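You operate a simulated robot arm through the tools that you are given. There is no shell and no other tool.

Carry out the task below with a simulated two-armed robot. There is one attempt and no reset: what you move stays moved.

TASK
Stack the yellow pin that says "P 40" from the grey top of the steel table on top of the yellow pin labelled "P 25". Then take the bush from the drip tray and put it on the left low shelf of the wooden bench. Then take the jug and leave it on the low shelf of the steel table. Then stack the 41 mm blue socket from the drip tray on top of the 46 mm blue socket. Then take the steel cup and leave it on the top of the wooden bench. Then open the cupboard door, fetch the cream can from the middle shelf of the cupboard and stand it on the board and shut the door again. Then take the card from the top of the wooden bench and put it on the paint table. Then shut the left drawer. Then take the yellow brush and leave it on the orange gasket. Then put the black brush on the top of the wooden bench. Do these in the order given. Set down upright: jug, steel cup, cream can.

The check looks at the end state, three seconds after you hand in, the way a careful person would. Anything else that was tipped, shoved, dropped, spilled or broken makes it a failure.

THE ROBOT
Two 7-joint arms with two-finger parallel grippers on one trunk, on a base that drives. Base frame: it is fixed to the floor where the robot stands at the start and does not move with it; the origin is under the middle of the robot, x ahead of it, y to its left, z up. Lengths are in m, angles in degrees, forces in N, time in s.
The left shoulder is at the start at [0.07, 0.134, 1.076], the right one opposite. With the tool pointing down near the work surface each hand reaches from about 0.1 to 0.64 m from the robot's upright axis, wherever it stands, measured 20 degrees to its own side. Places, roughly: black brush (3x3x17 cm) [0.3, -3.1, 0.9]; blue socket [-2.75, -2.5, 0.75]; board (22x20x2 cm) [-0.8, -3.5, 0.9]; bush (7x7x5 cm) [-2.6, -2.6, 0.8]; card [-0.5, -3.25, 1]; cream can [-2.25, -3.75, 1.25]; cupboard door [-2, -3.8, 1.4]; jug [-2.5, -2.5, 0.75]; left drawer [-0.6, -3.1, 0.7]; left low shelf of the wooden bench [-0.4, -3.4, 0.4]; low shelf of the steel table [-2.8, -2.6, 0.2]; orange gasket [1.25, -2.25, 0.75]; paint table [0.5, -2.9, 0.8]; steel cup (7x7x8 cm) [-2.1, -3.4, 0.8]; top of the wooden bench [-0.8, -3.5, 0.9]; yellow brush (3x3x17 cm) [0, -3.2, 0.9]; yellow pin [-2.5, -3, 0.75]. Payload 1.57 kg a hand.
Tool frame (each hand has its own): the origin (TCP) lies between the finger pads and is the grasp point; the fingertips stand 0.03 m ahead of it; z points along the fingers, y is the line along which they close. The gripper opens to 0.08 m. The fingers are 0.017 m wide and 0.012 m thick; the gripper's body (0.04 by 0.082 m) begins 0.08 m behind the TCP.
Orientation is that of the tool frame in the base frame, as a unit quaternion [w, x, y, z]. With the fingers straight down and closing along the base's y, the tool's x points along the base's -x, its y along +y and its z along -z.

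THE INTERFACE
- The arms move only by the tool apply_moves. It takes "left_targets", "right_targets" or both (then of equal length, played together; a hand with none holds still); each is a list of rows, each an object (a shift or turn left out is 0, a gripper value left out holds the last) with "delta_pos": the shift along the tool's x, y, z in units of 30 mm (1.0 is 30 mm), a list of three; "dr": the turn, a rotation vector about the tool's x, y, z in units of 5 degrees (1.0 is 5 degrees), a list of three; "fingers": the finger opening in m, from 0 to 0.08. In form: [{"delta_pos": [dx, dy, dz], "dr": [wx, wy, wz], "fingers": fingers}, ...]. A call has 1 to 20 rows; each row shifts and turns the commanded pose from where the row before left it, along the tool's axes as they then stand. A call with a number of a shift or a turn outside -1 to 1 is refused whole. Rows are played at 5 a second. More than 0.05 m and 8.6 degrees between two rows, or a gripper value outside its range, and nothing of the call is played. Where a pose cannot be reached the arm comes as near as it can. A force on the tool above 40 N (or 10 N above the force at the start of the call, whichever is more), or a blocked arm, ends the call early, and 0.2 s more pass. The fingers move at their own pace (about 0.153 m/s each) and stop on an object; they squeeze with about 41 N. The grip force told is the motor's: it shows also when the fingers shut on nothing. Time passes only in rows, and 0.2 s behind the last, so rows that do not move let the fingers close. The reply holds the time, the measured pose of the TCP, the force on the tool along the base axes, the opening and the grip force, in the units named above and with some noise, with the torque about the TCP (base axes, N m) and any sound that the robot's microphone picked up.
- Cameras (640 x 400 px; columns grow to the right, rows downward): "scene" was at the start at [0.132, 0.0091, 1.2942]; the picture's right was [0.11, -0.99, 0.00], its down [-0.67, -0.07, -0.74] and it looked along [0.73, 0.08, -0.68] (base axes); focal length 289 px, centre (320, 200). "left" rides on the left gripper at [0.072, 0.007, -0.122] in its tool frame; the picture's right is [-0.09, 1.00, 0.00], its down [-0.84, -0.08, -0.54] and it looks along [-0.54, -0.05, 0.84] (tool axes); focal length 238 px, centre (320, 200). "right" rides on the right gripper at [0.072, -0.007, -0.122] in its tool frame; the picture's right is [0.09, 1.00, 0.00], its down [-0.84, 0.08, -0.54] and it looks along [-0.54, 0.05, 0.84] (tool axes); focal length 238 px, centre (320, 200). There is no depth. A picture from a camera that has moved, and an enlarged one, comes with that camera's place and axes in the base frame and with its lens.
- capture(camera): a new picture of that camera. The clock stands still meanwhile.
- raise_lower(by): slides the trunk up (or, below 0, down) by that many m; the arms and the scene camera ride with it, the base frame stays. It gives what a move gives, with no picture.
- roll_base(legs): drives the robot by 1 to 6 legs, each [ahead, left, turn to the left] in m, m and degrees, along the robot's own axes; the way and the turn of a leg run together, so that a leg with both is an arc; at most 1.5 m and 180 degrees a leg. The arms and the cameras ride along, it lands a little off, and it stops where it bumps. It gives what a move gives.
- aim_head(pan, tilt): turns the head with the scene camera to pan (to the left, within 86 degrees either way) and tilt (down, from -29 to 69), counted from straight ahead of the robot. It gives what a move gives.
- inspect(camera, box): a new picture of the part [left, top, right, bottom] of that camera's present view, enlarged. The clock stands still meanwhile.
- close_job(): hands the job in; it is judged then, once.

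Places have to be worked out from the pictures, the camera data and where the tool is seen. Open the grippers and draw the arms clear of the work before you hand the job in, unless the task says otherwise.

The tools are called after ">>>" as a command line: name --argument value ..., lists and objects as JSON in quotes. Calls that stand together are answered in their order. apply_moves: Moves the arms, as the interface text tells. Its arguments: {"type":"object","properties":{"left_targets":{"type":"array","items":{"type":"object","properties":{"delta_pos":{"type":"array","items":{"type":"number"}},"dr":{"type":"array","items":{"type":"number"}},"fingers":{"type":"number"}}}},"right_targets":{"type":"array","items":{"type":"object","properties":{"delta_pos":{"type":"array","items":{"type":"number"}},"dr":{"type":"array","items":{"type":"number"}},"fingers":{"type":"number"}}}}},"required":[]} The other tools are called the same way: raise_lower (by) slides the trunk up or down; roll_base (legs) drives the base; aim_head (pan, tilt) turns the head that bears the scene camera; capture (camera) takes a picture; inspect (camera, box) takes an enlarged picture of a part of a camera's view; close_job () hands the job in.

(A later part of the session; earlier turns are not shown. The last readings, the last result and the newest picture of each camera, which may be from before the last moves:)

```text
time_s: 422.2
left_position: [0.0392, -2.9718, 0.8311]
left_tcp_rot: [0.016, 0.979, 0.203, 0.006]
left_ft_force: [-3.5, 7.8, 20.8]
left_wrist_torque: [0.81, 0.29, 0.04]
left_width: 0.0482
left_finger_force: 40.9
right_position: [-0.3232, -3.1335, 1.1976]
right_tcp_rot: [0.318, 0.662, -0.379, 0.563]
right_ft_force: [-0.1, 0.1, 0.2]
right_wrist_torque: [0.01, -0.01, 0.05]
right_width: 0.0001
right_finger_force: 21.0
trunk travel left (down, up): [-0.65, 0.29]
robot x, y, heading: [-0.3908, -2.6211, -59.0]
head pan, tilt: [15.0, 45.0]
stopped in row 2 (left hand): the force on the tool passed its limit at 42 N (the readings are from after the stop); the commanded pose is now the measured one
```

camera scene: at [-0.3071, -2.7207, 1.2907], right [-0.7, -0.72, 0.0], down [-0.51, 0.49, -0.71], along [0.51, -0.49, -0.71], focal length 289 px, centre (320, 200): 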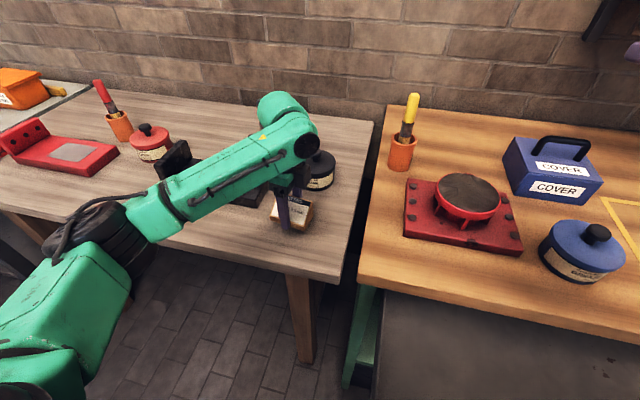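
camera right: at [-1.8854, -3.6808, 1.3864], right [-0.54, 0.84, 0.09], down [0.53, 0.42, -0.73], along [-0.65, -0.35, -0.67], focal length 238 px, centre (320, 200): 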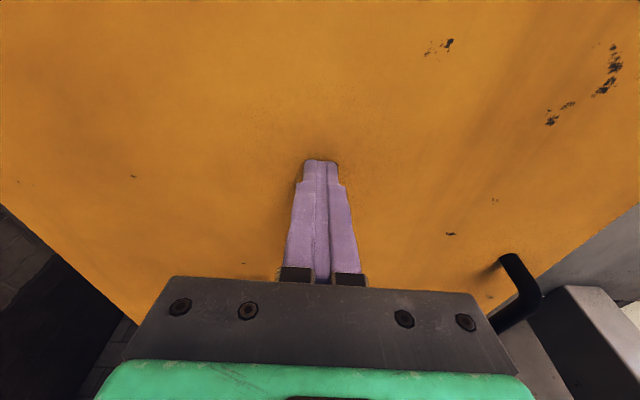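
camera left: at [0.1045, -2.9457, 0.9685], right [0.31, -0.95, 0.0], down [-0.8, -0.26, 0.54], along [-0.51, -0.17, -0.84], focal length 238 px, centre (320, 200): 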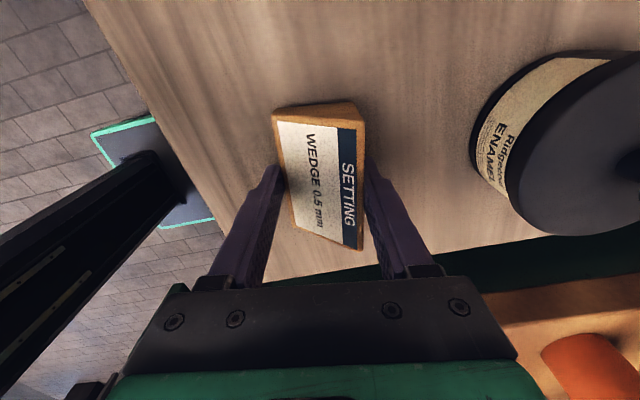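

The table is higher than I judged (card touched at TCP ≈ 0.832). I ease up a few millimetres at once.

>>> apply_moves --left_targets '[{"delta_pos": [0, 0, -0.08]}, {"delta_pos": [0, 0, 0]}]'

>>> capture --camera "left"

>>> inspect --camera "scene" --box '[220, 120, 380, 280]'

```text
time_s: 422.8
left_position: [0.0398, -2.9705, 0.8317]
left_tcp_rot: [0.015, 0.979, 0.205, 0.005]
left_ft_force: [-3.9, 2.8, 11.0]
left_wrist_torque: [0.49, 0.0, 0.1]
left_width: 0.0484
left_finger_force: 40.9
right_position: [-0.3223, -3.1346, 1.1989]
right_tcp_rot: [0.318, 0.663, -0.379, 0.562]
right_ft_force: [0.3, 0.4, -0.2]
right_wrist_torque: [0.04, 0.01, 0.0]
right_width: 0.0002
right_finger_force: 21.3
trunk travel left (down, up): [-0.65, 0.29]
robot x, y, heading: [-0.3908, -2.6258, -59.0]
head pan, tilt: [15.0, 45.0]
```

```text
taken
camera left: at [0.1065, -2.9456, 0.9528], right [0.31, -0.95, 0.03], down [-0.81, -0.25, 0.54], along [-0.5, -0.19, -0.84], focal length 238 px, centre (320, 200)
```

left: 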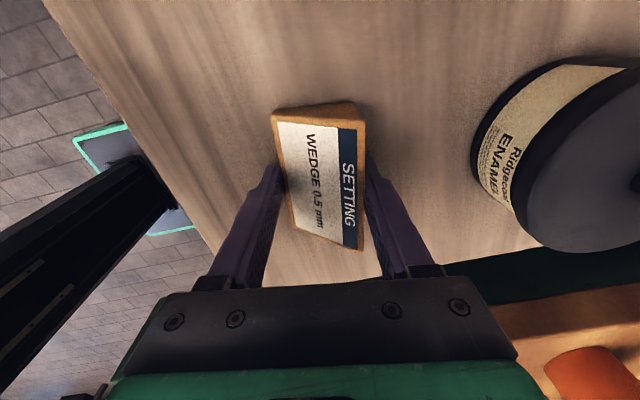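

```text
2.50 times, centred on (300, 200) of scene
camera zoom: at [-0.3098, -2.7186, 1.291], right [-0.7, -0.72, 0.0], down [-0.51, 0.49, -0.71], along [0.51, -0.49, -0.71], focal length 724 px, centre (370, 200)
```

zoom: 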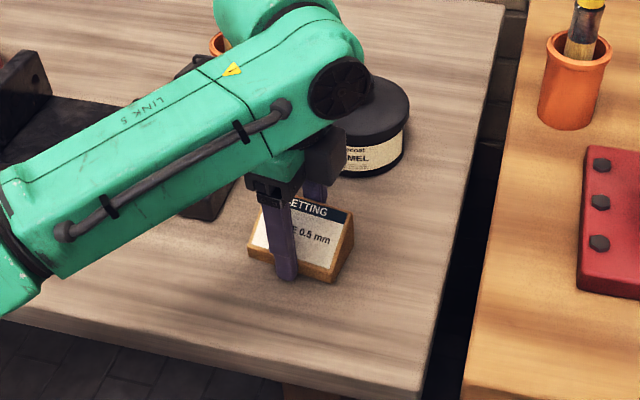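

The card rests on the table; I ease the remaining load off before opening.

>>> apply_moves --left_targets '[{"delta_pos": [0, 0, -0.05]}, {"delta_pos": [0, 0, 0]}]'

>>> apply_moves --left_targets '[{"delta_pos": [0, 0, -0.03]}, {"delta_pos": [0, 0, 0]}]'

```text
time_s: 423.4
left_position: [0.0412, -2.9722, 0.8314]
left_tcp_rot: [0.013, 0.979, 0.204, 0.004]
left_ft_force: [-2.4, 2.0, 2.4]
left_wrist_torque: [0.24, -0.08, 0.15]
left_width: 0.0485
left_finger_force: 41.1
right_position: [-0.3215, -3.1358, 1.1951]
right_tcp_rot: [0.318, 0.663, -0.379, 0.561]
right_ft_force: [-0.4, 0.0, 0.5]
right_wrist_torque: [-0.02, -0.01, -0.01]
right_width: 0.0001
right_finger_force: 21.1
trunk travel left (down, up): [-0.65, 0.29]
robot x, y, heading: [-0.39, -2.621, -59.0]
head pan, tilt: [15.0, 45.0]
```

```text
time_s: 424.0
left_position: [0.0402, -2.9735, 0.8329]
left_tcp_rot: [0.013, 0.979, 0.204, 0.003]
left_ft_force: [0.1, 0.1, -1.4]
left_wrist_torque: [0.03, 0.01, -0.01]
left_width: 0.0483
left_finger_force: 40.7
right_position: [-0.3183, -3.1365, 1.1955]
right_tcp_rot: [0.317, 0.664, -0.379, 0.562]
right_ft_force: [-0.5, -0.4, 0.0]
right_wrist_torque: [0.03, 0.01, -0.02]
right_width: 0.0002
right_finger_force: 21.2
trunk travel left (down, up): [-0.65, 0.29]
robot x, y, heading: [-0.3942, -2.6215, -58.6]
head pan, tilt: [15.0, 45.0]
```

The force is now just the card's weight, so it is barely touching. I open the fingers.

>>> apply_moves --left_targets '[{"delta_pos": [0, 0, 0.02]}, {"delta_pos": [0, 0, 0]}, {"fingers": 0.055}, {"fingers": 0.065}, {"fingers": 0.08}, {"delta_pos": [0, 0, 0]}]'

>>> capture --camera "left"

```text
time_s: 425.4
left_position: [0.0399, -2.9742, 0.833]
left_tcp_rot: [0.015, 0.979, 0.204, 0.004]
left_ft_force: [-0.1, 0.2, 0.2]
left_wrist_torque: [0.02, 0.01, -0.01]
left_width: 0.0801
left_finger_force: 0.1
right_position: [-0.3205, -3.1361, 1.1964]
right_tcp_rot: [0.317, 0.664, -0.379, 0.561]
right_ft_force: [0.3, -0.1, -0.3]
right_wrist_torque: [0.02, 0.0, 0.04]
right_width: 0.0001
right_finger_force: 21.4
trunk travel left (down, up): [-0.65, 0.29]
robot x, y, heading: [-0.3928, -2.6201, -58.9]
head pan, tilt: [15.0, 45.0]
```

```text
taken
camera left: at [0.1077, -2.9474, 0.9535], right [0.31, -0.95, 0.03], down [-0.81, -0.25, 0.54], along [-0.5, -0.19, -0.84], focal length 238 px, centre (320, 200)
```

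left: 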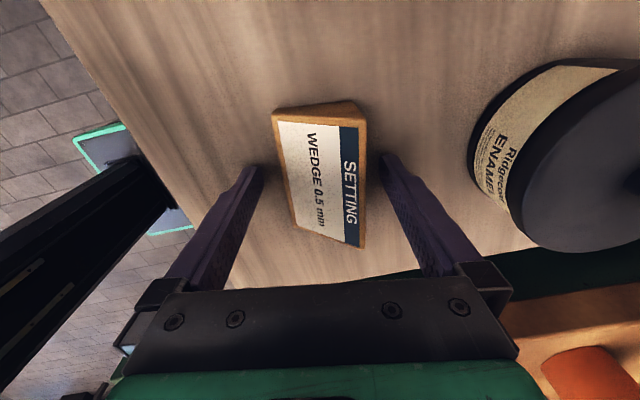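

The card stands on the paint table. I lift the left hand clear, back away, and move in front of the open drawer.

>>> apply_moves --left_targets '[{"delta_pos": [0, 0, -0.5]}, {"delta_pos": [0, 0, -1]}, {"delta_pos": [0, 0, -1]}, {"delta_pos": [0, 0, -1]}, {"delta_pos": [0, 0, -1]}, {"delta_pos": [0, 0, -1]}, {"delta_pos": [0, 0, -1]}, {"delta_pos": [0, 0, -1]}, {"delta_pos": [0, 0, -1]}, {"delta_pos": [0, 0, 0]}]'

>>> roll_base --legs '[[-0.42, 0, 0], [0, -0.38, 0.5]]'

>>> aim_head --pan 0 --tilt 35

>>> capture --camera "scene"

```text
time_s: 427.6
left_position: [0.0335, -2.9668, 1.0866]
left_tcp_rot: [0.014, 0.979, 0.205, 0.004]
left_ft_force: [-0.1, 0.1, -0.8]
left_wrist_torque: [0.02, 0.01, 0.0]
left_width: 0.0799
left_finger_force: 0.0
right_position: [-0.3197, -3.1365, 1.1961]
right_tcp_rot: [0.317, 0.664, -0.379, 0.561]
right_ft_force: [-0.1, -0.6, -0.3]
right_wrist_torque: [0.03, 0.04, 0.01]
right_width: 0.0001
right_finger_force: 21.5
trunk travel left (down, up): [-0.65, 0.29]
robot x, y, heading: [-0.3901, -2.6162, -58.6]
head pan, tilt: [15.0, 45.0]
```

```text
time_s: 432.2
left_position: [-0.5033, -2.8083, 1.0864]
left_tcp_rot: [0.013, 0.978, 0.208, 0.004]
left_ft_force: [0.4, -0.7, 0.4]
left_wrist_torque: [0.0, 0.0, -0.01]
left_width: 0.0799
left_finger_force: 0.1
right_position: [-0.8536, -2.9797, 1.1966]
right_tcp_rot: [0.315, 0.666, -0.375, 0.563]
right_ft_force: [-0.3, -1.0, 0.4]
right_wrist_torque: [-0.01, 0.01, 0.02]
right_width: 0.0
right_finger_force: 21.0
trunk travel left (down, up): [-0.65, 0.29]
robot x, y, heading: [-0.9321, -2.4646, -58.5]
head pan, tilt: [15.0, 45.0]
```

```text
time_s: 432.9
left_position: [-0.5025, -2.8079, 1.0866]
left_tcp_rot: [0.013, 0.978, 0.208, 0.003]
left_ft_force: [-0.5, -1.0, -0.1]
left_wrist_torque: [0.02, 0.0, 0.0]
left_width: 0.0797
left_finger_force: 0.2
right_position: [-0.8553, -2.9819, 1.1965]
right_tcp_rot: [0.315, 0.666, -0.377, 0.562]
right_ft_force: [0.0, 0.0, -0.6]
right_wrist_torque: [-0.01, -0.02, -0.02]
right_width: 0.0001
right_finger_force: 21.2
trunk travel left (down, up): [-0.65, 0.29]
robot x, y, heading: [-0.9308, -2.4619, -58.3]
head pan, tilt: [0.0, 35.0]
```

```text
taken
camera scene: at [-0.8593, -2.5841, 1.3055], right [-0.85, -0.52, 0.0], down [-0.3, 0.49, -0.82], along [0.43, -0.7, -0.57], focal length 289 px, centre (320, 200)
```

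scene: 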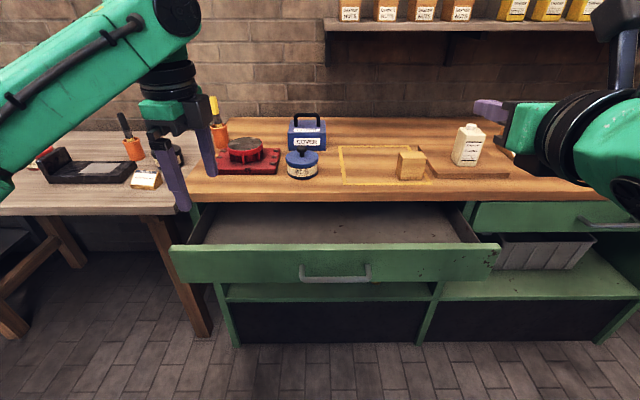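

The card is in place. I draw the left hand back and lower the right hand (arm 0.15 m, trunk 0.30 m) to drawer height, right of the handle.

>>> apply_moves --left_targets '[{"delta_pos": [0, -1, 0]}, {"delta_pos": [0, -1, 0]}, {"delta_pos": [0, -1, 0]}, {"delta_pos": [0, -1, 0]}, {"delta_pos": [0, -1, 0]}, {"delta_pos": [0, -1, 0]}, {"delta_pos": [0, -1, 0]}, {"delta_pos": [0, -1, 0]}, {"delta_pos": [0, -1, 0]}, {"delta_pos": [0, 0, 0]}]' --right_targets '[{"delta_pos": [-0.987, 0, 0.16]}, {"delta_pos": [-0.987, 0, 0.16]}, {"delta_pos": [-0.987, 0, 0.16]}, {"delta_pos": [-0.987, 0, 0.16]}, {"delta_pos": [-0.987, 0, 0.16]}, {"delta_pos": [0, 0, 0]}, {"delta_pos": [0, 0, 0]}, {"delta_pos": [0, 0, 0]}, {"delta_pos": [0, 0, 0]}, {"delta_pos": [0, 0, 0]}]'

>>> raise_lower --by -0.3

>>> capture --camera "right"

>>> capture --camera "scene"

```text
time_s: 435.1
left_position: [-0.6131, -2.5653, 1.0809]
left_tcp_rot: [0.013, 0.978, 0.209, 0.004]
left_ft_force: [-0.1, -0.2, 0.3]
left_wrist_torque: [0.03, 0.03, 0.0]
left_width: 0.0802
left_finger_force: 0.0
right_position: [-0.8513, -2.9802, 1.0555]
right_tcp_rot: [0.314, 0.667, -0.373, 0.563]
right_ft_force: [0.3, 0.0, 0.0]
right_wrist_torque: [-0.03, -0.01, 0.0]
right_width: 0.0001
right_finger_force: 21.2
right hand out of reach, approached as far as the arm can: row 5
trunk travel left (down, up): [-0.65, 0.29]
robot x, y, heading: [-0.927, -2.4672, -58.4]
head pan, tilt: [0.0, 35.0]
```

```text
time_s: 438.1
left_position: [-0.6136, -2.5648, 0.78]
left_tcp_rot: [0.014, 0.978, 0.209, 0.004]
left_ft_force: [0.2, 0.2, 0.5]
left_wrist_torque: [0.02, -0.02, 0.03]
left_width: 0.0798
left_finger_force: 0.1
right_position: [-0.8521, -2.9785, 0.7564]
right_tcp_rot: [0.315, 0.666, -0.374, 0.563]
right_ft_force: [-0.7, -0.6, -0.3]
right_wrist_torque: [0.01, -0.01, 0.0]
right_width: 0.0002
right_finger_force: 21.6
trunk travel left (down, up): [-0.35, 0.59]
robot x, y, heading: [-0.9287, -2.4659, -58.5]
head pan, tilt: [0.0, 35.0]
```

```text
taken
camera right: at [-0.9037, -2.8834, 0.8473], right [-0.84, -0.53, 0.09], down [-0.42, 0.53, -0.73], along [0.34, -0.65, -0.67], focal length 238 px, centre (320, 200)
```

right: 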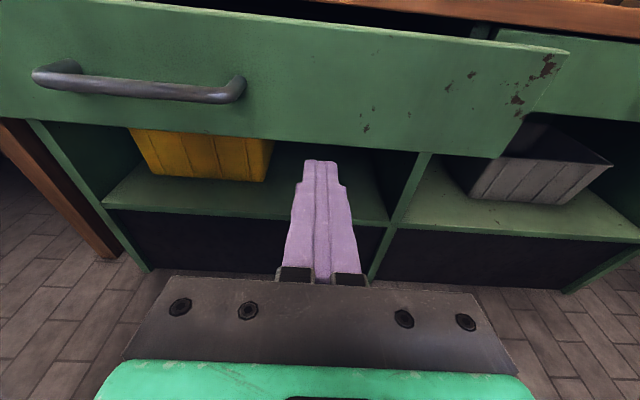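

```text
taken
camera scene: at [-0.8592, -2.5839, 1.0056], right [-0.85, -0.52, 0.0], down [-0.3, 0.49, -0.82], along [0.43, -0.7, -0.57], focal length 289 px, centre (320, 200)
```

scene: 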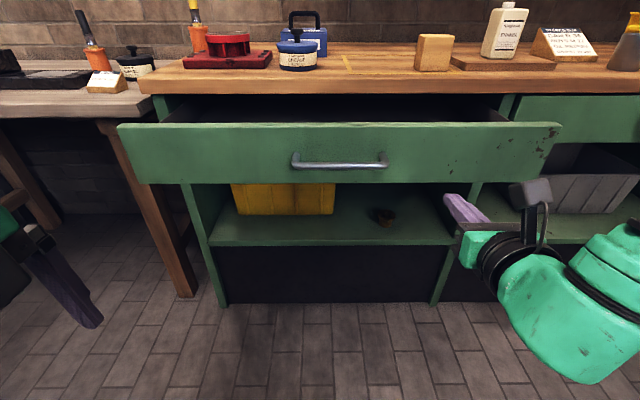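

The fingertips aim at the drawer face (z ≈ 0.75, face 0.695–0.82), right of the handle. I drive forward 0.13 m to contact, then push.

>>> roll_base --legs '[[0.13, 0, 0]]'

>>> capture --camera "right"

```text
time_s: 439.4
left_position: [-0.5444, -2.6736, 0.7795]
left_tcp_rot: [0.013, 0.978, 0.21, 0.004]
left_ft_force: [-0.5, -0.6, -0.3]
left_wrist_torque: [0.02, 0.0, -0.01]
left_width: 0.0802
left_finger_force: 0.1
right_position: [-0.7826, -3.0896, 0.7547]
right_tcp_rot: [0.313, 0.667, -0.371, 0.564]
right_ft_force: [-0.6, 0.4, -0.4]
right_wrist_torque: [0.0, 0.0, -0.02]
right_width: 0.0
right_finger_force: 21.0
trunk travel left (down, up): [-0.35, 0.59]
robot x, y, heading: [-0.8664, -2.5762, -58.3]
head pan, tilt: [0.0, 35.0]
```

```text
taken
camera right: at [-0.8338, -2.9944, 0.8469], right [-0.84, -0.54, 0.09], down [-0.42, 0.53, -0.73], along [0.35, -0.65, -0.67], focal length 238 px, centre (320, 200)
```

right: 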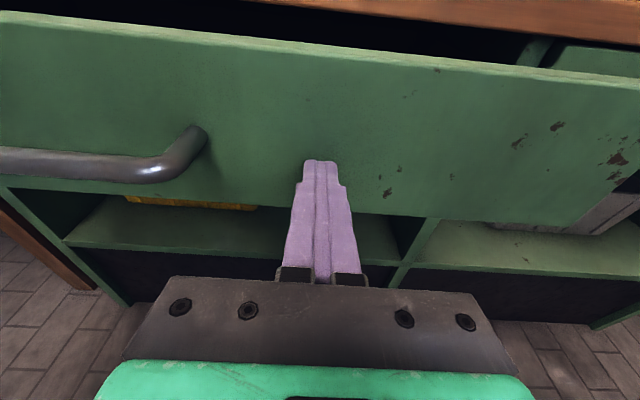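

Tips almost touch the face. I push 0.1 m.

>>> roll_base --legs '[[0.1, 0, 0]]'

>>> capture --camera "right"

>>> capture --camera "scene"

```text
time_s: 440.6
left_position: [-0.493, -2.7582, 0.7795]
left_tcp_rot: [0.013, 0.977, 0.211, 0.004]
left_ft_force: [-0.3, -0.3, 0.4]
left_wrist_torque: [0.03, 0.02, 0.02]
left_width: 0.08
left_finger_force: 0.0
right_position: [-0.7288, -3.1746, 0.7544]
right_tcp_rot: [0.313, 0.668, -0.372, 0.564]
right_ft_force: [0.2, -0.1, -1.1]
right_wrist_torque: [-0.01, 0.0, 0.01]
right_width: 0.0001
right_finger_force: 21.2
trunk travel left (down, up): [-0.35, 0.59]
robot x, y, heading: [-0.8067, -2.6588, -58.4]
head pan, tilt: [0.0, 35.0]
```

```text
taken
camera right: at [-0.7804, -3.0795, 0.8468], right [-0.84, -0.54, 0.09], down [-0.42, 0.53, -0.73], along [0.35, -0.65, -0.67], focal length 238 px, centre (320, 200)
```

right: 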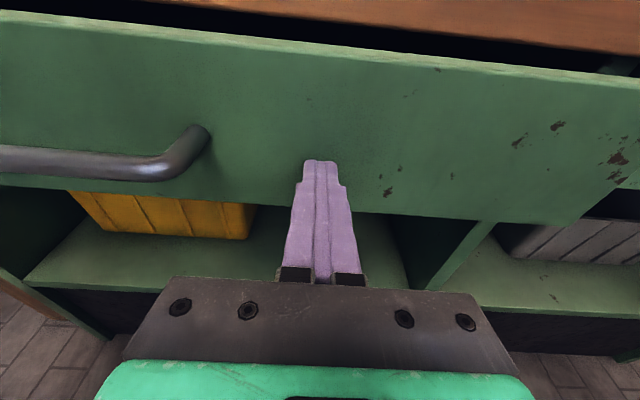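

```text
taken
camera scene: at [-0.7375, -2.7799, 1.0054], right [-0.85, -0.53, 0.0], down [-0.3, 0.49, -0.82], along [0.43, -0.7, -0.57], focal length 289 px, centre (320, 200)
```

scene: 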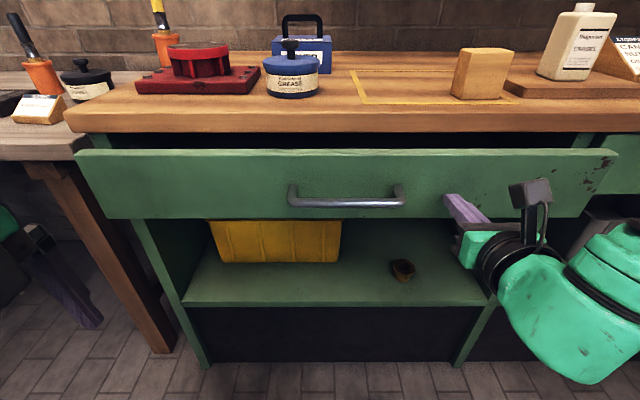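

The drawer slides in. I push another 0.07 m.

>>> roll_base --legs '[[0.07, 0, 0]]'

>>> capture --camera "scene"

```text
time_s: 441.6
left_position: [-0.4567, -2.8174, 0.7795]
left_tcp_rot: [0.014, 0.977, 0.211, 0.003]
left_ft_force: [-0.6, 1.1, -0.7]
left_wrist_torque: [0.05, 0.0, 0.02]
left_width: 0.0799
left_finger_force: 0.1
right_position: [-0.6917, -3.2341, 0.7557]
right_tcp_rot: [0.312, 0.668, -0.371, 0.564]
right_ft_force: [0.2, 0.5, 0.5]
right_wrist_torque: [0.0, 0.01, 0.0]
right_width: 0.0001
right_finger_force: 21.6
trunk travel left (down, up): [-0.35, 0.59]
robot x, y, heading: [-0.7758, -2.7221, -58.0]
head pan, tilt: [0.0, 35.0]
```

```text
taken
camera scene: at [-0.7007, -2.8395, 1.0054], right [-0.85, -0.53, 0.0], down [-0.3, 0.49, -0.82], along [0.43, -0.7, -0.57], focal length 289 px, centre (320, 200)
```

scene: 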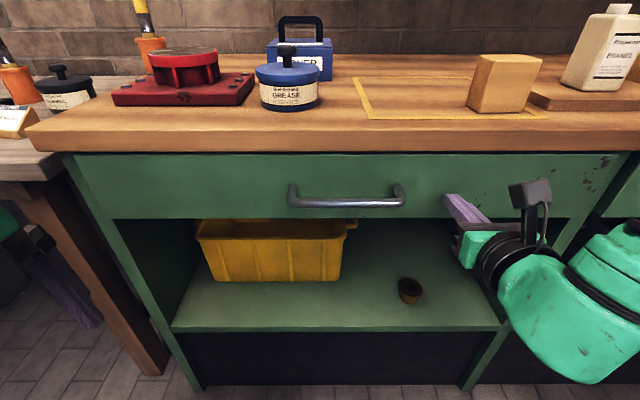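

Nearly closed. I push gently 0.03 m more and watch for the stop.

>>> roll_base --legs '[[0.03, 0, 0]]'

>>> capture --camera "scene"

```text
time_s: 442.4
left_position: [-0.4494, -2.8275, 0.7813]
left_tcp_rot: [0.016, 0.978, 0.209, 0.005]
left_ft_force: [-0.2, 0.3, -0.1]
left_wrist_torque: [0.0, -0.02, 0.03]
left_width: 0.08
left_finger_force: 0.0
right_position: [-0.689, -3.2399, 0.7576]
right_tcp_rot: [0.314, 0.667, -0.372, 0.565]
right_ft_force: [-12.5, 14.6, 4.4]
right_wrist_torque: [-0.11, -0.31, -0.04]
right_width: 0.0
right_finger_force: 21.7
trunk travel left (down, up): [-0.35, 0.59]
robot x, y, heading: [-0.7655, -2.7333, -58.6]
head pan, tilt: [0.0, 35.0]
stopped in leg 1: the force on the tool passed its limit at 147 N (the readings are from after the stop); the commanded pose is now the measured one
```

```text
taken
camera scene: at [-0.6969, -2.847, 1.0062], right [-0.85, -0.52, 0.0], down [-0.3, 0.49, -0.82], along [0.43, -0.7, -0.57], focal length 289 px, centre (320, 200)
```

scene: 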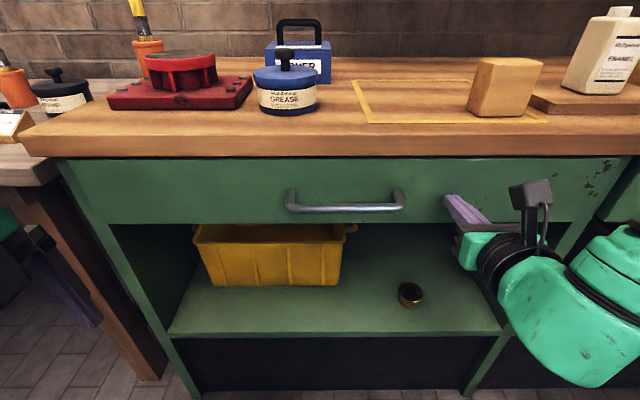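

The stop was felt (drawer shut). I back off and check that it is flush and nothing moved.

>>> roll_base --legs '[[-0.4, 0, 0]]'

>>> raise_lower --by 0.3

>>> capture --camera "scene"

```text
time_s: 444.9
left_position: [-0.6599, -2.4887, 0.7805]
left_tcp_rot: [0.014, 0.979, 0.205, 0.004]
left_ft_force: [0.5, 0.2, -0.4]
left_wrist_torque: [0.01, -0.01, -0.04]
left_width: 0.08
left_finger_force: 0.1
right_position: [-0.9009, -2.9003, 0.7555]
right_tcp_rot: [0.316, 0.666, -0.375, 0.562]
right_ft_force: [0.1, 0.5, 0.6]
right_wrist_torque: [0.0, 0.04, -0.02]
right_width: 0.0
right_finger_force: 21.4
trunk travel left (down, up): [-0.35, 0.59]
robot x, y, heading: [-0.9741, -2.3871, -58.9]
head pan, tilt: [0.0, 35.0]
```

```text
time_s: 447.9
left_position: [-0.6586, -2.4894, 1.0797]
left_tcp_rot: [0.013, 0.979, 0.206, 0.003]
left_ft_force: [0.8, 0.0, -0.6]
left_wrist_torque: [0.02, -0.02, -0.03]
left_width: 0.0799
left_finger_force: 0.1
right_position: [-0.9012, -2.8986, 1.0562]
right_tcp_rot: [0.316, 0.667, -0.375, 0.562]
right_ft_force: [1.2, 0.1, 0.8]
right_wrist_torque: [-0.02, -0.01, -0.01]
right_width: 0.0
right_finger_force: 21.4
trunk travel left (down, up): [-0.65, 0.29]
robot x, y, heading: [-0.9749, -2.3869, -58.9]
head pan, tilt: [0.0, 35.0]
```

```text
taken
camera scene: at [-0.9051, -2.5073, 1.3055], right [-0.86, -0.52, 0.0], down [-0.3, 0.49, -0.82], along [0.42, -0.7, -0.57], focal length 289 px, centre (320, 200)
```

scene: 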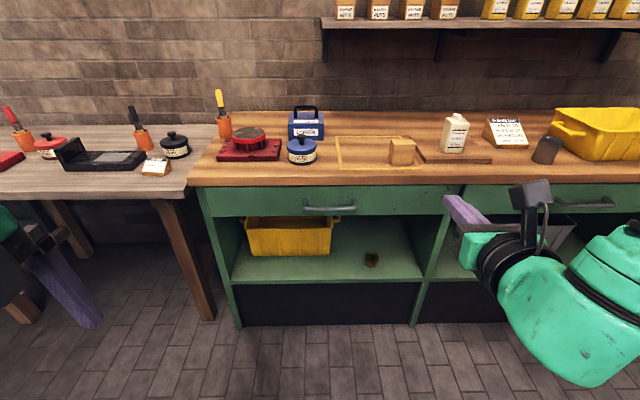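

The drawer is flush and everything stands. Next the yellow brush: I zoom in on it and its holder.

>>> inspect --camera "scene" --box '[180, 80, 340, 190]'

>>> inspect --camera "scene" --box '[0, 90, 200, 200]'

```text
3.64 times, centred on (260, 135) of scene
camera zoom: at [-0.9051, -2.5073, 1.3055], right [-0.86, -0.52, 0.0], down [-0.3, 0.49, -0.82], along [0.42, -0.7, -0.57], focal length 1052 px, centre (538, 436)
```

zoom: 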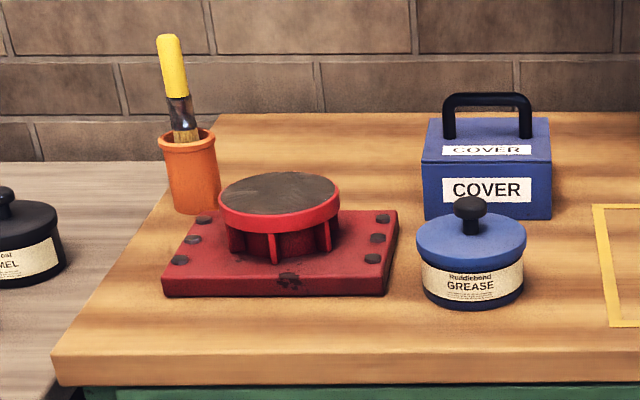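

```text
3.20 times, centred on (100, 145) of scene
camera zoom: at [-0.9051, -2.5073, 1.3055], right [-0.86, -0.52, 0.0], down [-0.3, 0.49, -0.82], along [0.42, -0.7, -0.57], focal length 926 px, centre (1024, 376)
```

zoom: 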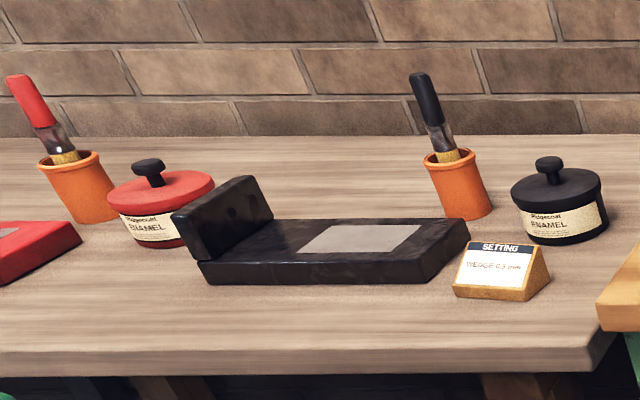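

Brush: yellow handle z ≈ 0.97–1.03, holder at (-0.03,-3.24). I plan to grip the handle horizontally with the right hand, then pitch the hand down to lay the brush flat. I slide left and come nearer with open fingers.

>>> roll_base --legs '[[0, 0.56, 0.4], [0.4, 0, 0]]'

>>> apply_moves --right_targets '[{"fingers": 0.06}, {"delta_pos": [0, 0, 0]}]'

>>> capture --camera "right"

>>> capture --camera "scene"

```text
time_s: 453.2
left_position: [0.0295, -2.5449, 1.0808]
left_tcp_rot: [0.013, 0.978, 0.208, 0.005]
left_ft_force: [0.3, 0.5, 0.4]
left_wrist_torque: [0.01, -0.04, -0.03]
left_width: 0.0801
left_finger_force: 0.0
right_position: [-0.2096, -2.9558, 1.0548]
right_tcp_rot: [0.315, 0.667, -0.375, 0.562]
right_ft_force: [0.1, -0.1, -0.4]
right_wrist_torque: [0.0, 0.03, -0.03]
right_width: 0.0
right_finger_force: 21.0
trunk travel left (down, up): [-0.65, 0.29]
robot x, y, heading: [-0.2881, -2.447, -58.4]
head pan, tilt: [0.0, 35.0]
```

```text
time_s: 453.8
left_position: [0.0306, -2.547, 1.0796]
left_tcp_rot: [0.013, 0.978, 0.208, 0.004]
left_ft_force: [0.6, 0.1, -0.1]
left_wrist_torque: [-0.03, -0.01, -0.02]
left_width: 0.0802
left_finger_force: 0.1
right_position: [-0.2093, -2.9569, 1.0548]
right_tcp_rot: [0.314, 0.668, -0.374, 0.561]
right_ft_force: [-0.5, -0.1, 0.6]
right_wrist_torque: [0.0, -0.01, 0.03]
right_width: 0.06
right_finger_force: 0.0
trunk travel left (down, up): [-0.65, 0.29]
robot x, y, heading: [-0.283, -2.4472, -58.8]
head pan, tilt: [0.0, 35.0]
```

```text
taken
camera right: at [-0.2607, -2.8622, 1.1471], right [-0.84, -0.53, 0.09], down [-0.42, 0.54, -0.73], along [0.34, -0.65, -0.68], focal length 238 px, centre (320, 200)
```

right: 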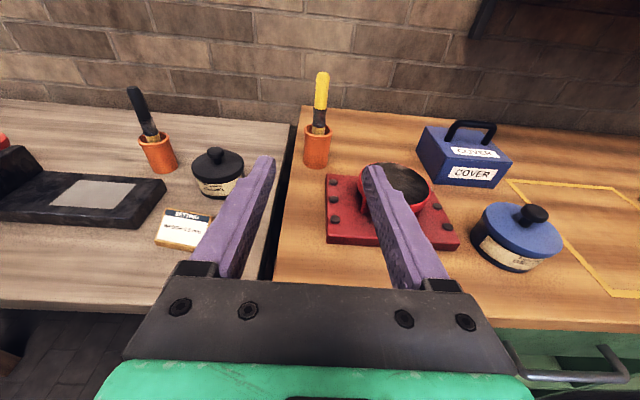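

```text
taken
camera scene: at [-0.2155, -2.5652, 1.3055], right [-0.85, -0.52, 0.0], down [-0.3, 0.49, -0.82], along [0.43, -0.7, -0.57], focal length 289 px, centre (320, 200)
```

scene: 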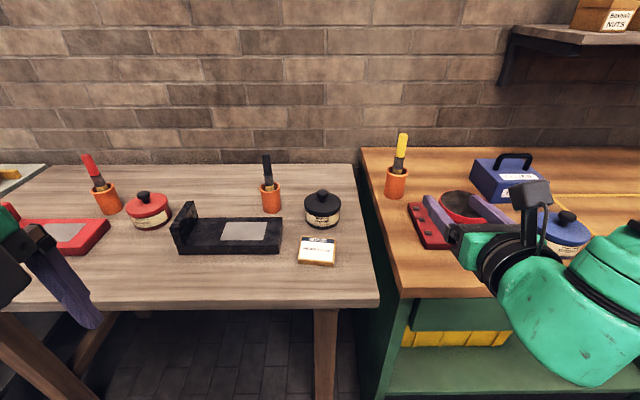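

The brush is straight ahead of the right hand. I zoom both views to triangulate its axis.

>>> inspect --camera "right" --box '[270, 50, 370, 190]'

>>> inspect --camera "scene" --box '[350, 110, 450, 220]'

```text
2.86 times, centred on (320, 120) of right
camera zoom: at [-0.2607, -2.8622, 1.1471], right [-0.84, -0.53, 0.09], down [-0.42, 0.54, -0.73], along [0.34, -0.65, -0.68], focal length 681 px, centre (320, 429)
```

zoom: 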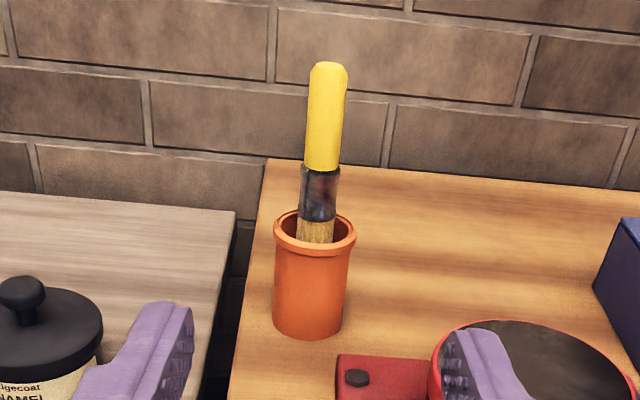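

```text
3.64 times, centred on (400, 165) of scene
camera zoom: at [-0.2155, -2.5652, 1.3055], right [-0.85, -0.52, 0.0], down [-0.3, 0.49, -0.82], along [0.43, -0.7, -0.57], focal length 1052 px, centre (29, 327)
```

zoom: 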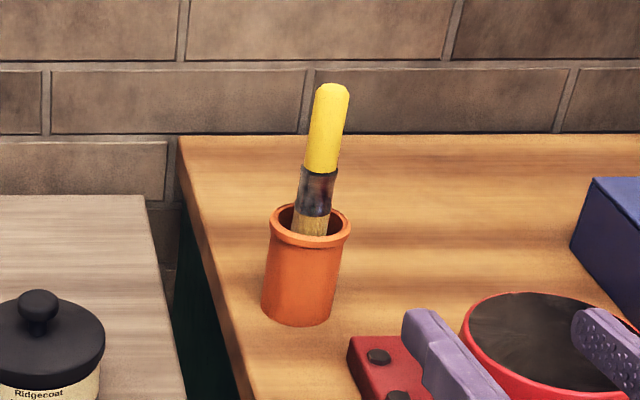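

The handle is practically vertical at (-0.048,-3.224), z 0.98–1.04, exactly in line and 0.312 m ahead. I lower the hand 45 mm, drive 0.17 m, then extend the arm 0.09 m.

>>> apply_moves --right_targets '[{"delta_pos": [-0.738, 0, 0.129]}, {"delta_pos": [-0.738, 0, 0.129]}, {"delta_pos": [0, 0, 0]}]'

>>> roll_base --legs '[[0.17, 0, 0]]'

>>> capture --camera "right"

```text
time_s: 454.6
left_position: [0.0306, -2.5458, 1.0784]
left_tcp_rot: [0.014, 0.978, 0.208, 0.004]
left_ft_force: [0.3, -0.2, -0.4]
left_wrist_torque: [-0.02, 0.0, 0.01]
left_width: 0.0801
left_finger_force: 0.3
right_position: [-0.2039, -2.965, 1.0158]
right_tcp_rot: [0.314, 0.668, -0.373, 0.562]
right_ft_force: [-0.3, -0.2, 0.8]
right_wrist_torque: [-0.02, -0.02, -0.04]
right_width: 0.06
right_finger_force: 0.0
right hand out of reach, approached as far as the arm can: row 1, 2
trunk travel left (down, up): [-0.65, 0.29]
robot x, y, heading: [-0.2871, -2.4489, -58.7]
head pan, tilt: [0.0, 35.0]
```

```text
time_s: 456.1
left_position: [0.1182, -2.6935, 1.0793]
left_tcp_rot: [0.014, 0.978, 0.207, 0.005]
left_ft_force: [0.9, -0.3, -0.6]
left_wrist_torque: [0.01, 0.03, 0.0]
left_width: 0.08
left_finger_force: 0.2
right_position: [-0.1145, -3.1139, 1.0161]
right_tcp_rot: [0.314, 0.668, -0.374, 0.561]
right_ft_force: [0.5, 0.6, 0.0]
right_wrist_torque: [0.02, 0.03, 0.0]
right_width: 0.0603
right_finger_force: 0.0
trunk travel left (down, up): [-0.65, 0.29]
robot x, y, heading: [-0.1939, -2.5919, -58.6]
head pan, tilt: [0.0, 35.0]
```

```text
taken
camera right: at [-0.1656, -3.0173, 1.1074], right [-0.84, -0.53, 0.09], down [-0.42, 0.54, -0.73], along [0.34, -0.65, -0.68], focal length 238 px, centre (320, 200)
```

right: 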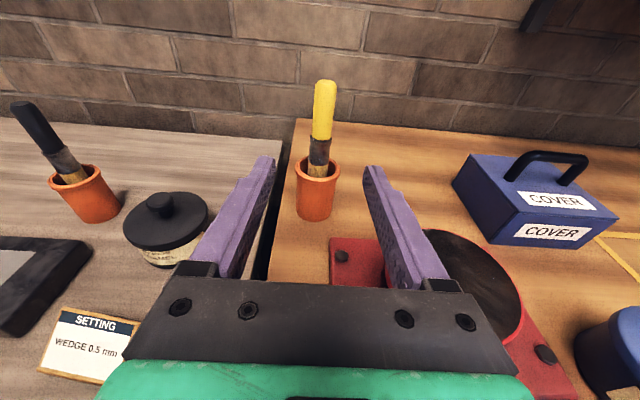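

The brush is 0.129 m ahead, centred. I extend the arm 0.084 m and look.

>>> apply_moves --right_targets '[{"delta_pos": [0.16, 0, 0.92]}, {"delta_pos": [0.16, 0, 0.92]}, {"delta_pos": [0.16, 0, 0.92]}, {"delta_pos": [0, 0, 0]}]'

>>> capture --camera "right"

>>> inspect --camera "scene" --box '[330, 90, 530, 270]'

```text
time_s: 457.1
left_position: [0.119, -2.6928, 1.0795]
left_tcp_rot: [0.014, 0.978, 0.207, 0.005]
left_ft_force: [-0.1, -0.2, -0.1]
left_wrist_torque: [0.01, -0.01, -0.06]
left_width: 0.08
left_finger_force: 0.1
right_position: [-0.0697, -3.1853, 1.0148]
right_tcp_rot: [0.314, 0.668, -0.374, 0.562]
right_ft_force: [-0.2, -0.2, -0.6]
right_wrist_torque: [0.04, 0.01, -0.02]
right_width: 0.06
right_finger_force: 0.0
trunk travel left (down, up): [-0.65, 0.29]
robot x, y, heading: [-0.1964, -2.5924, -59.0]
head pan, tilt: [0.0, 35.0]
```

```text
taken
camera right: at [-0.1222, -3.0906, 1.107], right [-0.84, -0.53, 0.09], down [-0.42, 0.54, -0.73], along [0.34, -0.65, -0.68], focal length 238 px, centre (320, 200)
```

right: 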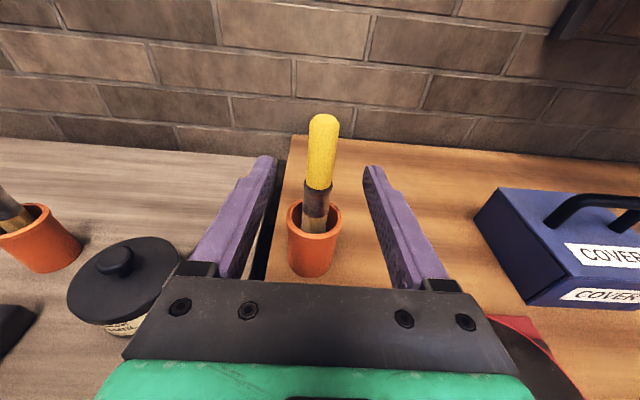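

```text
2.22 times, centred on (430, 180) of scene
camera zoom: at [-0.1265, -2.7116, 1.3057], right [-0.85, -0.52, 0.0], down [-0.3, 0.49, -0.82], along [0.43, -0.7, -0.57], focal length 643 px, centre (76, 244)
```

zoom: 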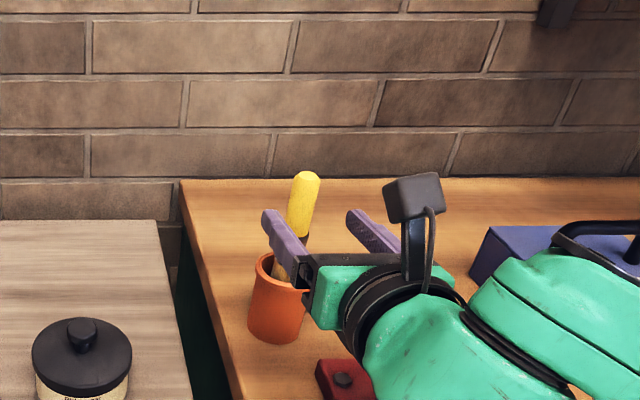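

Brush now 44 mm ahead. I go 27 mm further and close on the handle.

>>> apply_moves --right_targets '[{"delta_pos": [0.08, 0.02, 0.45]}, {"delta_pos": [0.08, 0.02, 0.44]}, {"delta_pos": [0, 0, 0]}, {"fingers": 0.035}, {"fingers": 0.01}, {"fingers": 0.0}, {"delta_pos": [0, 0, 0]}]'

>>> capture --camera "right"

```text
time_s: 458.7
left_position: [0.1195, -2.6935, 1.0812]
left_tcp_rot: [0.014, 0.978, 0.206, 0.005]
left_ft_force: [0.5, -0.3, -0.8]
left_wrist_torque: [-0.02, 0.01, 0.02]
left_width: 0.0797
left_finger_force: 0.1
right_position: [-0.0572, -3.2091, 1.0143]
right_tcp_rot: [0.314, 0.668, -0.374, 0.561]
right_ft_force: [-1.0, -1.0, 1.2]
right_wrist_torque: [-0.02, 0.09, -0.01]
right_width: 0.0203
right_finger_force: 34.0
trunk travel left (down, up): [-0.65, 0.29]
robot x, y, heading: [-0.1949, -2.5952, -58.9]
head pan, tilt: [0.0, 35.0]
```

```text
taken
camera right: at [-0.1084, -3.113, 1.1064], right [-0.84, -0.53, 0.09], down [-0.42, 0.54, -0.73], along [0.34, -0.65, -0.68], focal length 238 px, centre (320, 200)
```

right: 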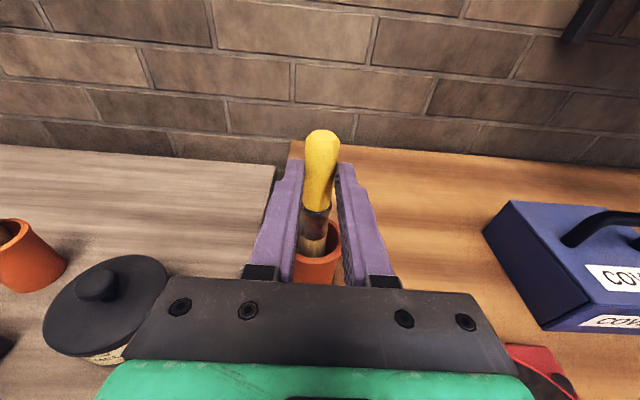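

Handle gripped (20 mm). I raise the trunk 5 cm and check that the holder stays down.

>>> raise_lower --by 0.05

>>> capture --camera "right"

>>> inspect --camera "scene" --box '[330, 90, 530, 270]'

```text
time_s: 459.6
left_position: [0.1193, -2.6946, 1.1313]
left_tcp_rot: [0.014, 0.978, 0.207, 0.004]
left_ft_force: [1.0, 0.4, 0.2]
left_wrist_torque: [-0.03, 0.01, 0.01]
left_width: 0.0799
left_finger_force: 0.2
right_position: [-0.0561, -3.2086, 1.0637]
right_tcp_rot: [0.314, 0.668, -0.374, 0.562]
right_ft_force: [0.0, -0.2, 0.1]
right_wrist_torque: [0.04, 0.0, -0.04]
right_width: 0.02
right_finger_force: 33.9
trunk travel left (down, up): [-0.7, 0.24]
robot x, y, heading: [-0.1964, -2.5926, -58.3]
head pan, tilt: [0.0, 35.0]
```

```text
taken
camera right: at [-0.1082, -3.1135, 1.156], right [-0.84, -0.53, 0.09], down [-0.42, 0.54, -0.73], along [0.34, -0.65, -0.68], focal length 238 px, centre (320, 200)
```

right: 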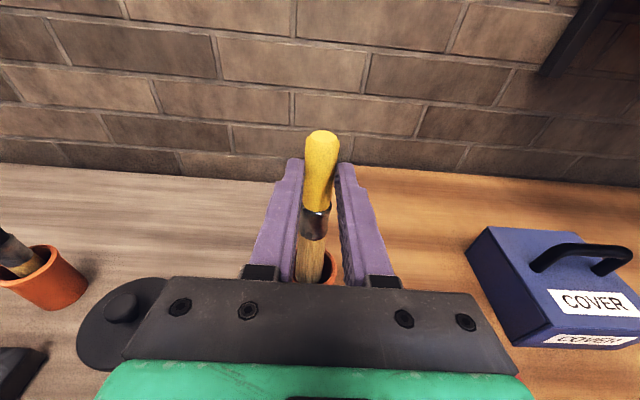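

```text
2.22 times, centred on (430, 180) of scene
camera zoom: at [-0.1259, -2.7126, 1.3556], right [-0.85, -0.52, 0.0], down [-0.3, 0.49, -0.82], along [0.43, -0.7, -0.57], focal length 643 px, centre (76, 244)
```

zoom: 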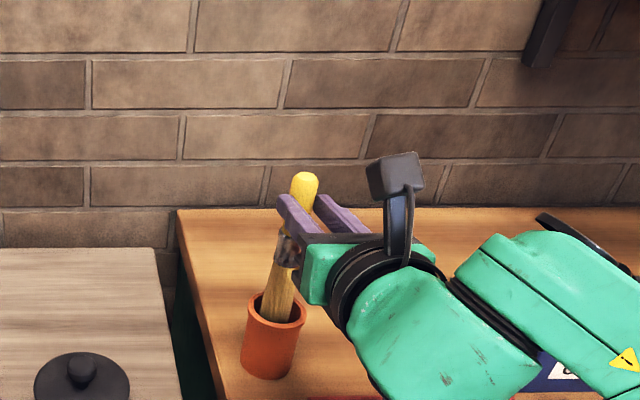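

The brush comes out, the holder stays. I raise another 0.11 m.

>>> raise_lower --by 0.12

>>> capture --camera "right"

>>> capture --camera "scene"

```text
time_s: 461.1
left_position: [0.1202, -2.6932, 1.2497]
left_tcp_rot: [0.013, 0.978, 0.207, 0.006]
left_ft_force: [-0.4, 0.0, 0.5]
left_wrist_torque: [-0.01, -0.01, 0.01]
left_width: 0.0799
left_finger_force: 0.1
right_position: [-0.0575, -3.2089, 1.1847]
right_tcp_rot: [0.314, 0.668, -0.374, 0.561]
right_ft_force: [0.2, -1.0, -0.4]
right_wrist_torque: [0.01, 0.01, -0.01]
right_width: 0.0201
right_finger_force: 33.6
trunk travel left (down, up): [-0.82, 0.12]
robot x, y, heading: [-0.198, -2.5934, -58.9]
head pan, tilt: [0.0, 35.0]
```

```text
taken
camera right: at [-0.1082, -3.1134, 1.2761], right [-0.84, -0.53, 0.09], down [-0.42, 0.54, -0.73], along [0.34, -0.65, -0.68], focal length 238 px, centre (320, 200)
```

right: 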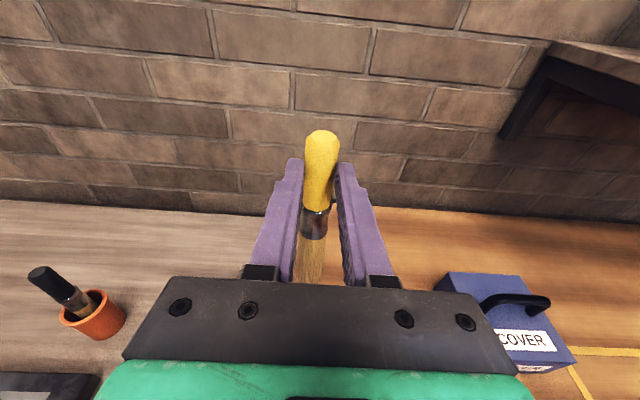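

```text
taken
camera scene: at [-0.126, -2.7125, 1.4755], right [-0.85, -0.52, 0.0], down [-0.3, 0.49, -0.82], along [0.43, -0.7, -0.57], focal length 289 px, centre (320, 200)
```

scene: 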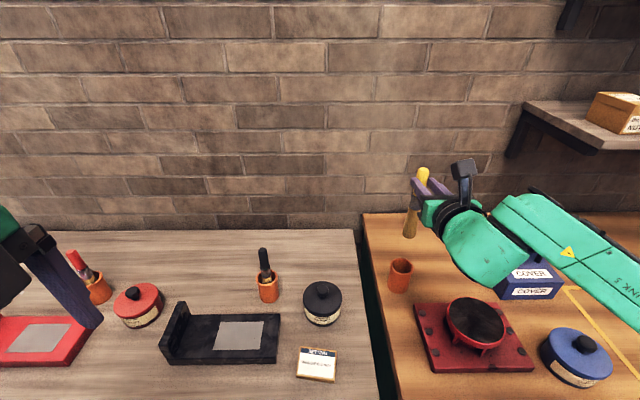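

The brush is free. I back off and slide left toward the table with the orange gasket.

>>> roll_base --legs '[[-0.4, 0, 0], [0, 1.2, 0]]'

>>> aim_head --pan 20 --tilt 35

>>> capture --camera "scene"

```text
time_s: 469.3
left_position: [0.9382, -1.7491, 1.2502]
left_tcp_rot: [0.013, 0.981, 0.192, 0.004]
left_ft_force: [0.5, -1.0, -0.6]
left_wrist_torque: [-0.04, 0.01, 0.02]
left_width: 0.0798
left_finger_force: 0.1
right_position: [0.7443, -2.2591, 1.1839]
right_tcp_rot: [0.323, 0.662, -0.385, 0.556]
right_ft_force: [-0.1, -0.6, -0.5]
right_wrist_torque: [0.01, 0.03, 0.03]
right_width: 0.0203
right_finger_force: 34.4
trunk travel left (down, up): [-0.82, 0.12]
robot x, y, heading: [0.6255, -1.6405, -60.4]
head pan, tilt: [0.0, 35.0]
```

```text
time_s: 470.1
left_position: [0.9383, -1.7485, 1.2489]
left_tcp_rot: [0.014, 0.981, 0.192, 0.004]
left_ft_force: [0.4, 0.7, 0.1]
left_wrist_torque: [0.02, -0.01, -0.01]
left_width: 0.0799
left_finger_force: 0.1
right_position: [0.7455, -2.259, 1.1845]
right_tcp_rot: [0.323, 0.662, -0.385, 0.556]
right_ft_force: [0.0, -0.2, -0.7]
right_wrist_torque: [0.03, 0.04, 0.02]
right_width: 0.0206
right_finger_force: 33.7
trunk travel left (down, up): [-0.82, 0.12]
robot x, y, heading: [0.6259, -1.6355, -60.7]
head pan, tilt: [20.0, 35.0]
```

```text
taken
camera scene: at [0.7158, -1.7406, 1.4756], right [-0.65, -0.76, 0.0], down [-0.44, 0.37, -0.82], along [0.62, -0.53, -0.57], focal length 289 px, centre (320, 200)
```

scene: 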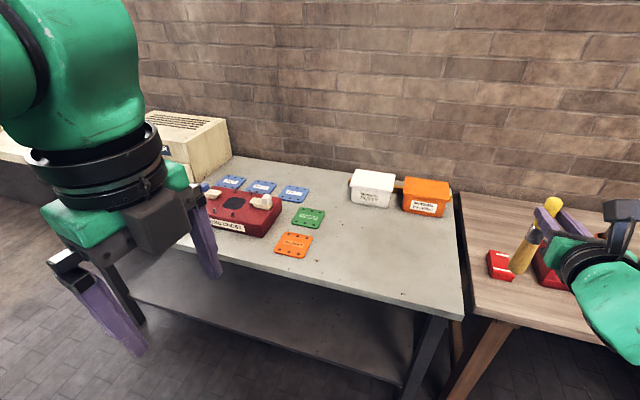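

I see flat gaskets; the orange one lies near the table's front edge. I zoom in.

>>> inspect --camera "scene" --box '[190, 160, 350, 280]'

>>> inspect --camera "scene" --box '[340, 150, 600, 310]'

```text
3.33 times, centred on (270, 220) of scene
camera zoom: at [0.7158, -1.7406, 1.4756], right [-0.65, -0.76, 0.0], down [-0.44, 0.37, -0.82], along [0.62, -0.53, -0.57], focal length 965 px, centre (487, 133)
```

zoom: 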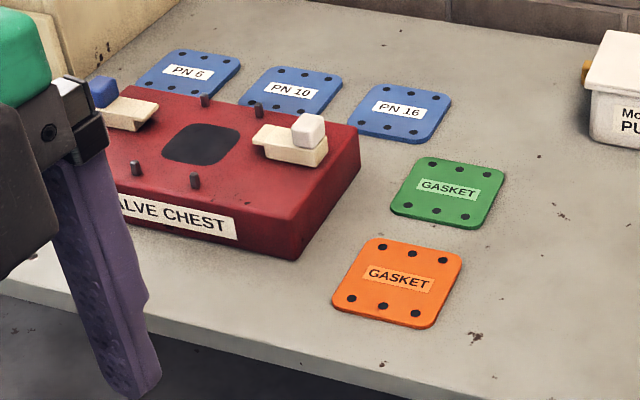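

```text
2.46 times, centred on (470, 230) of scene
camera zoom: at [0.7158, -1.7406, 1.4756], right [-0.65, -0.76, 0.0], down [-0.44, 0.37, -0.82], along [0.62, -0.53, -0.57], focal length 712 px, centre (-49, 126)
```

zoom: 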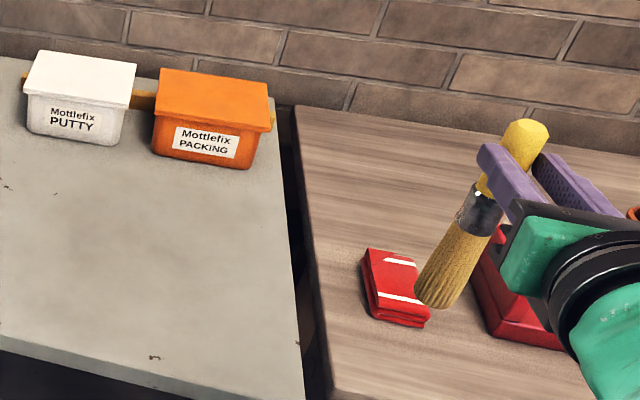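

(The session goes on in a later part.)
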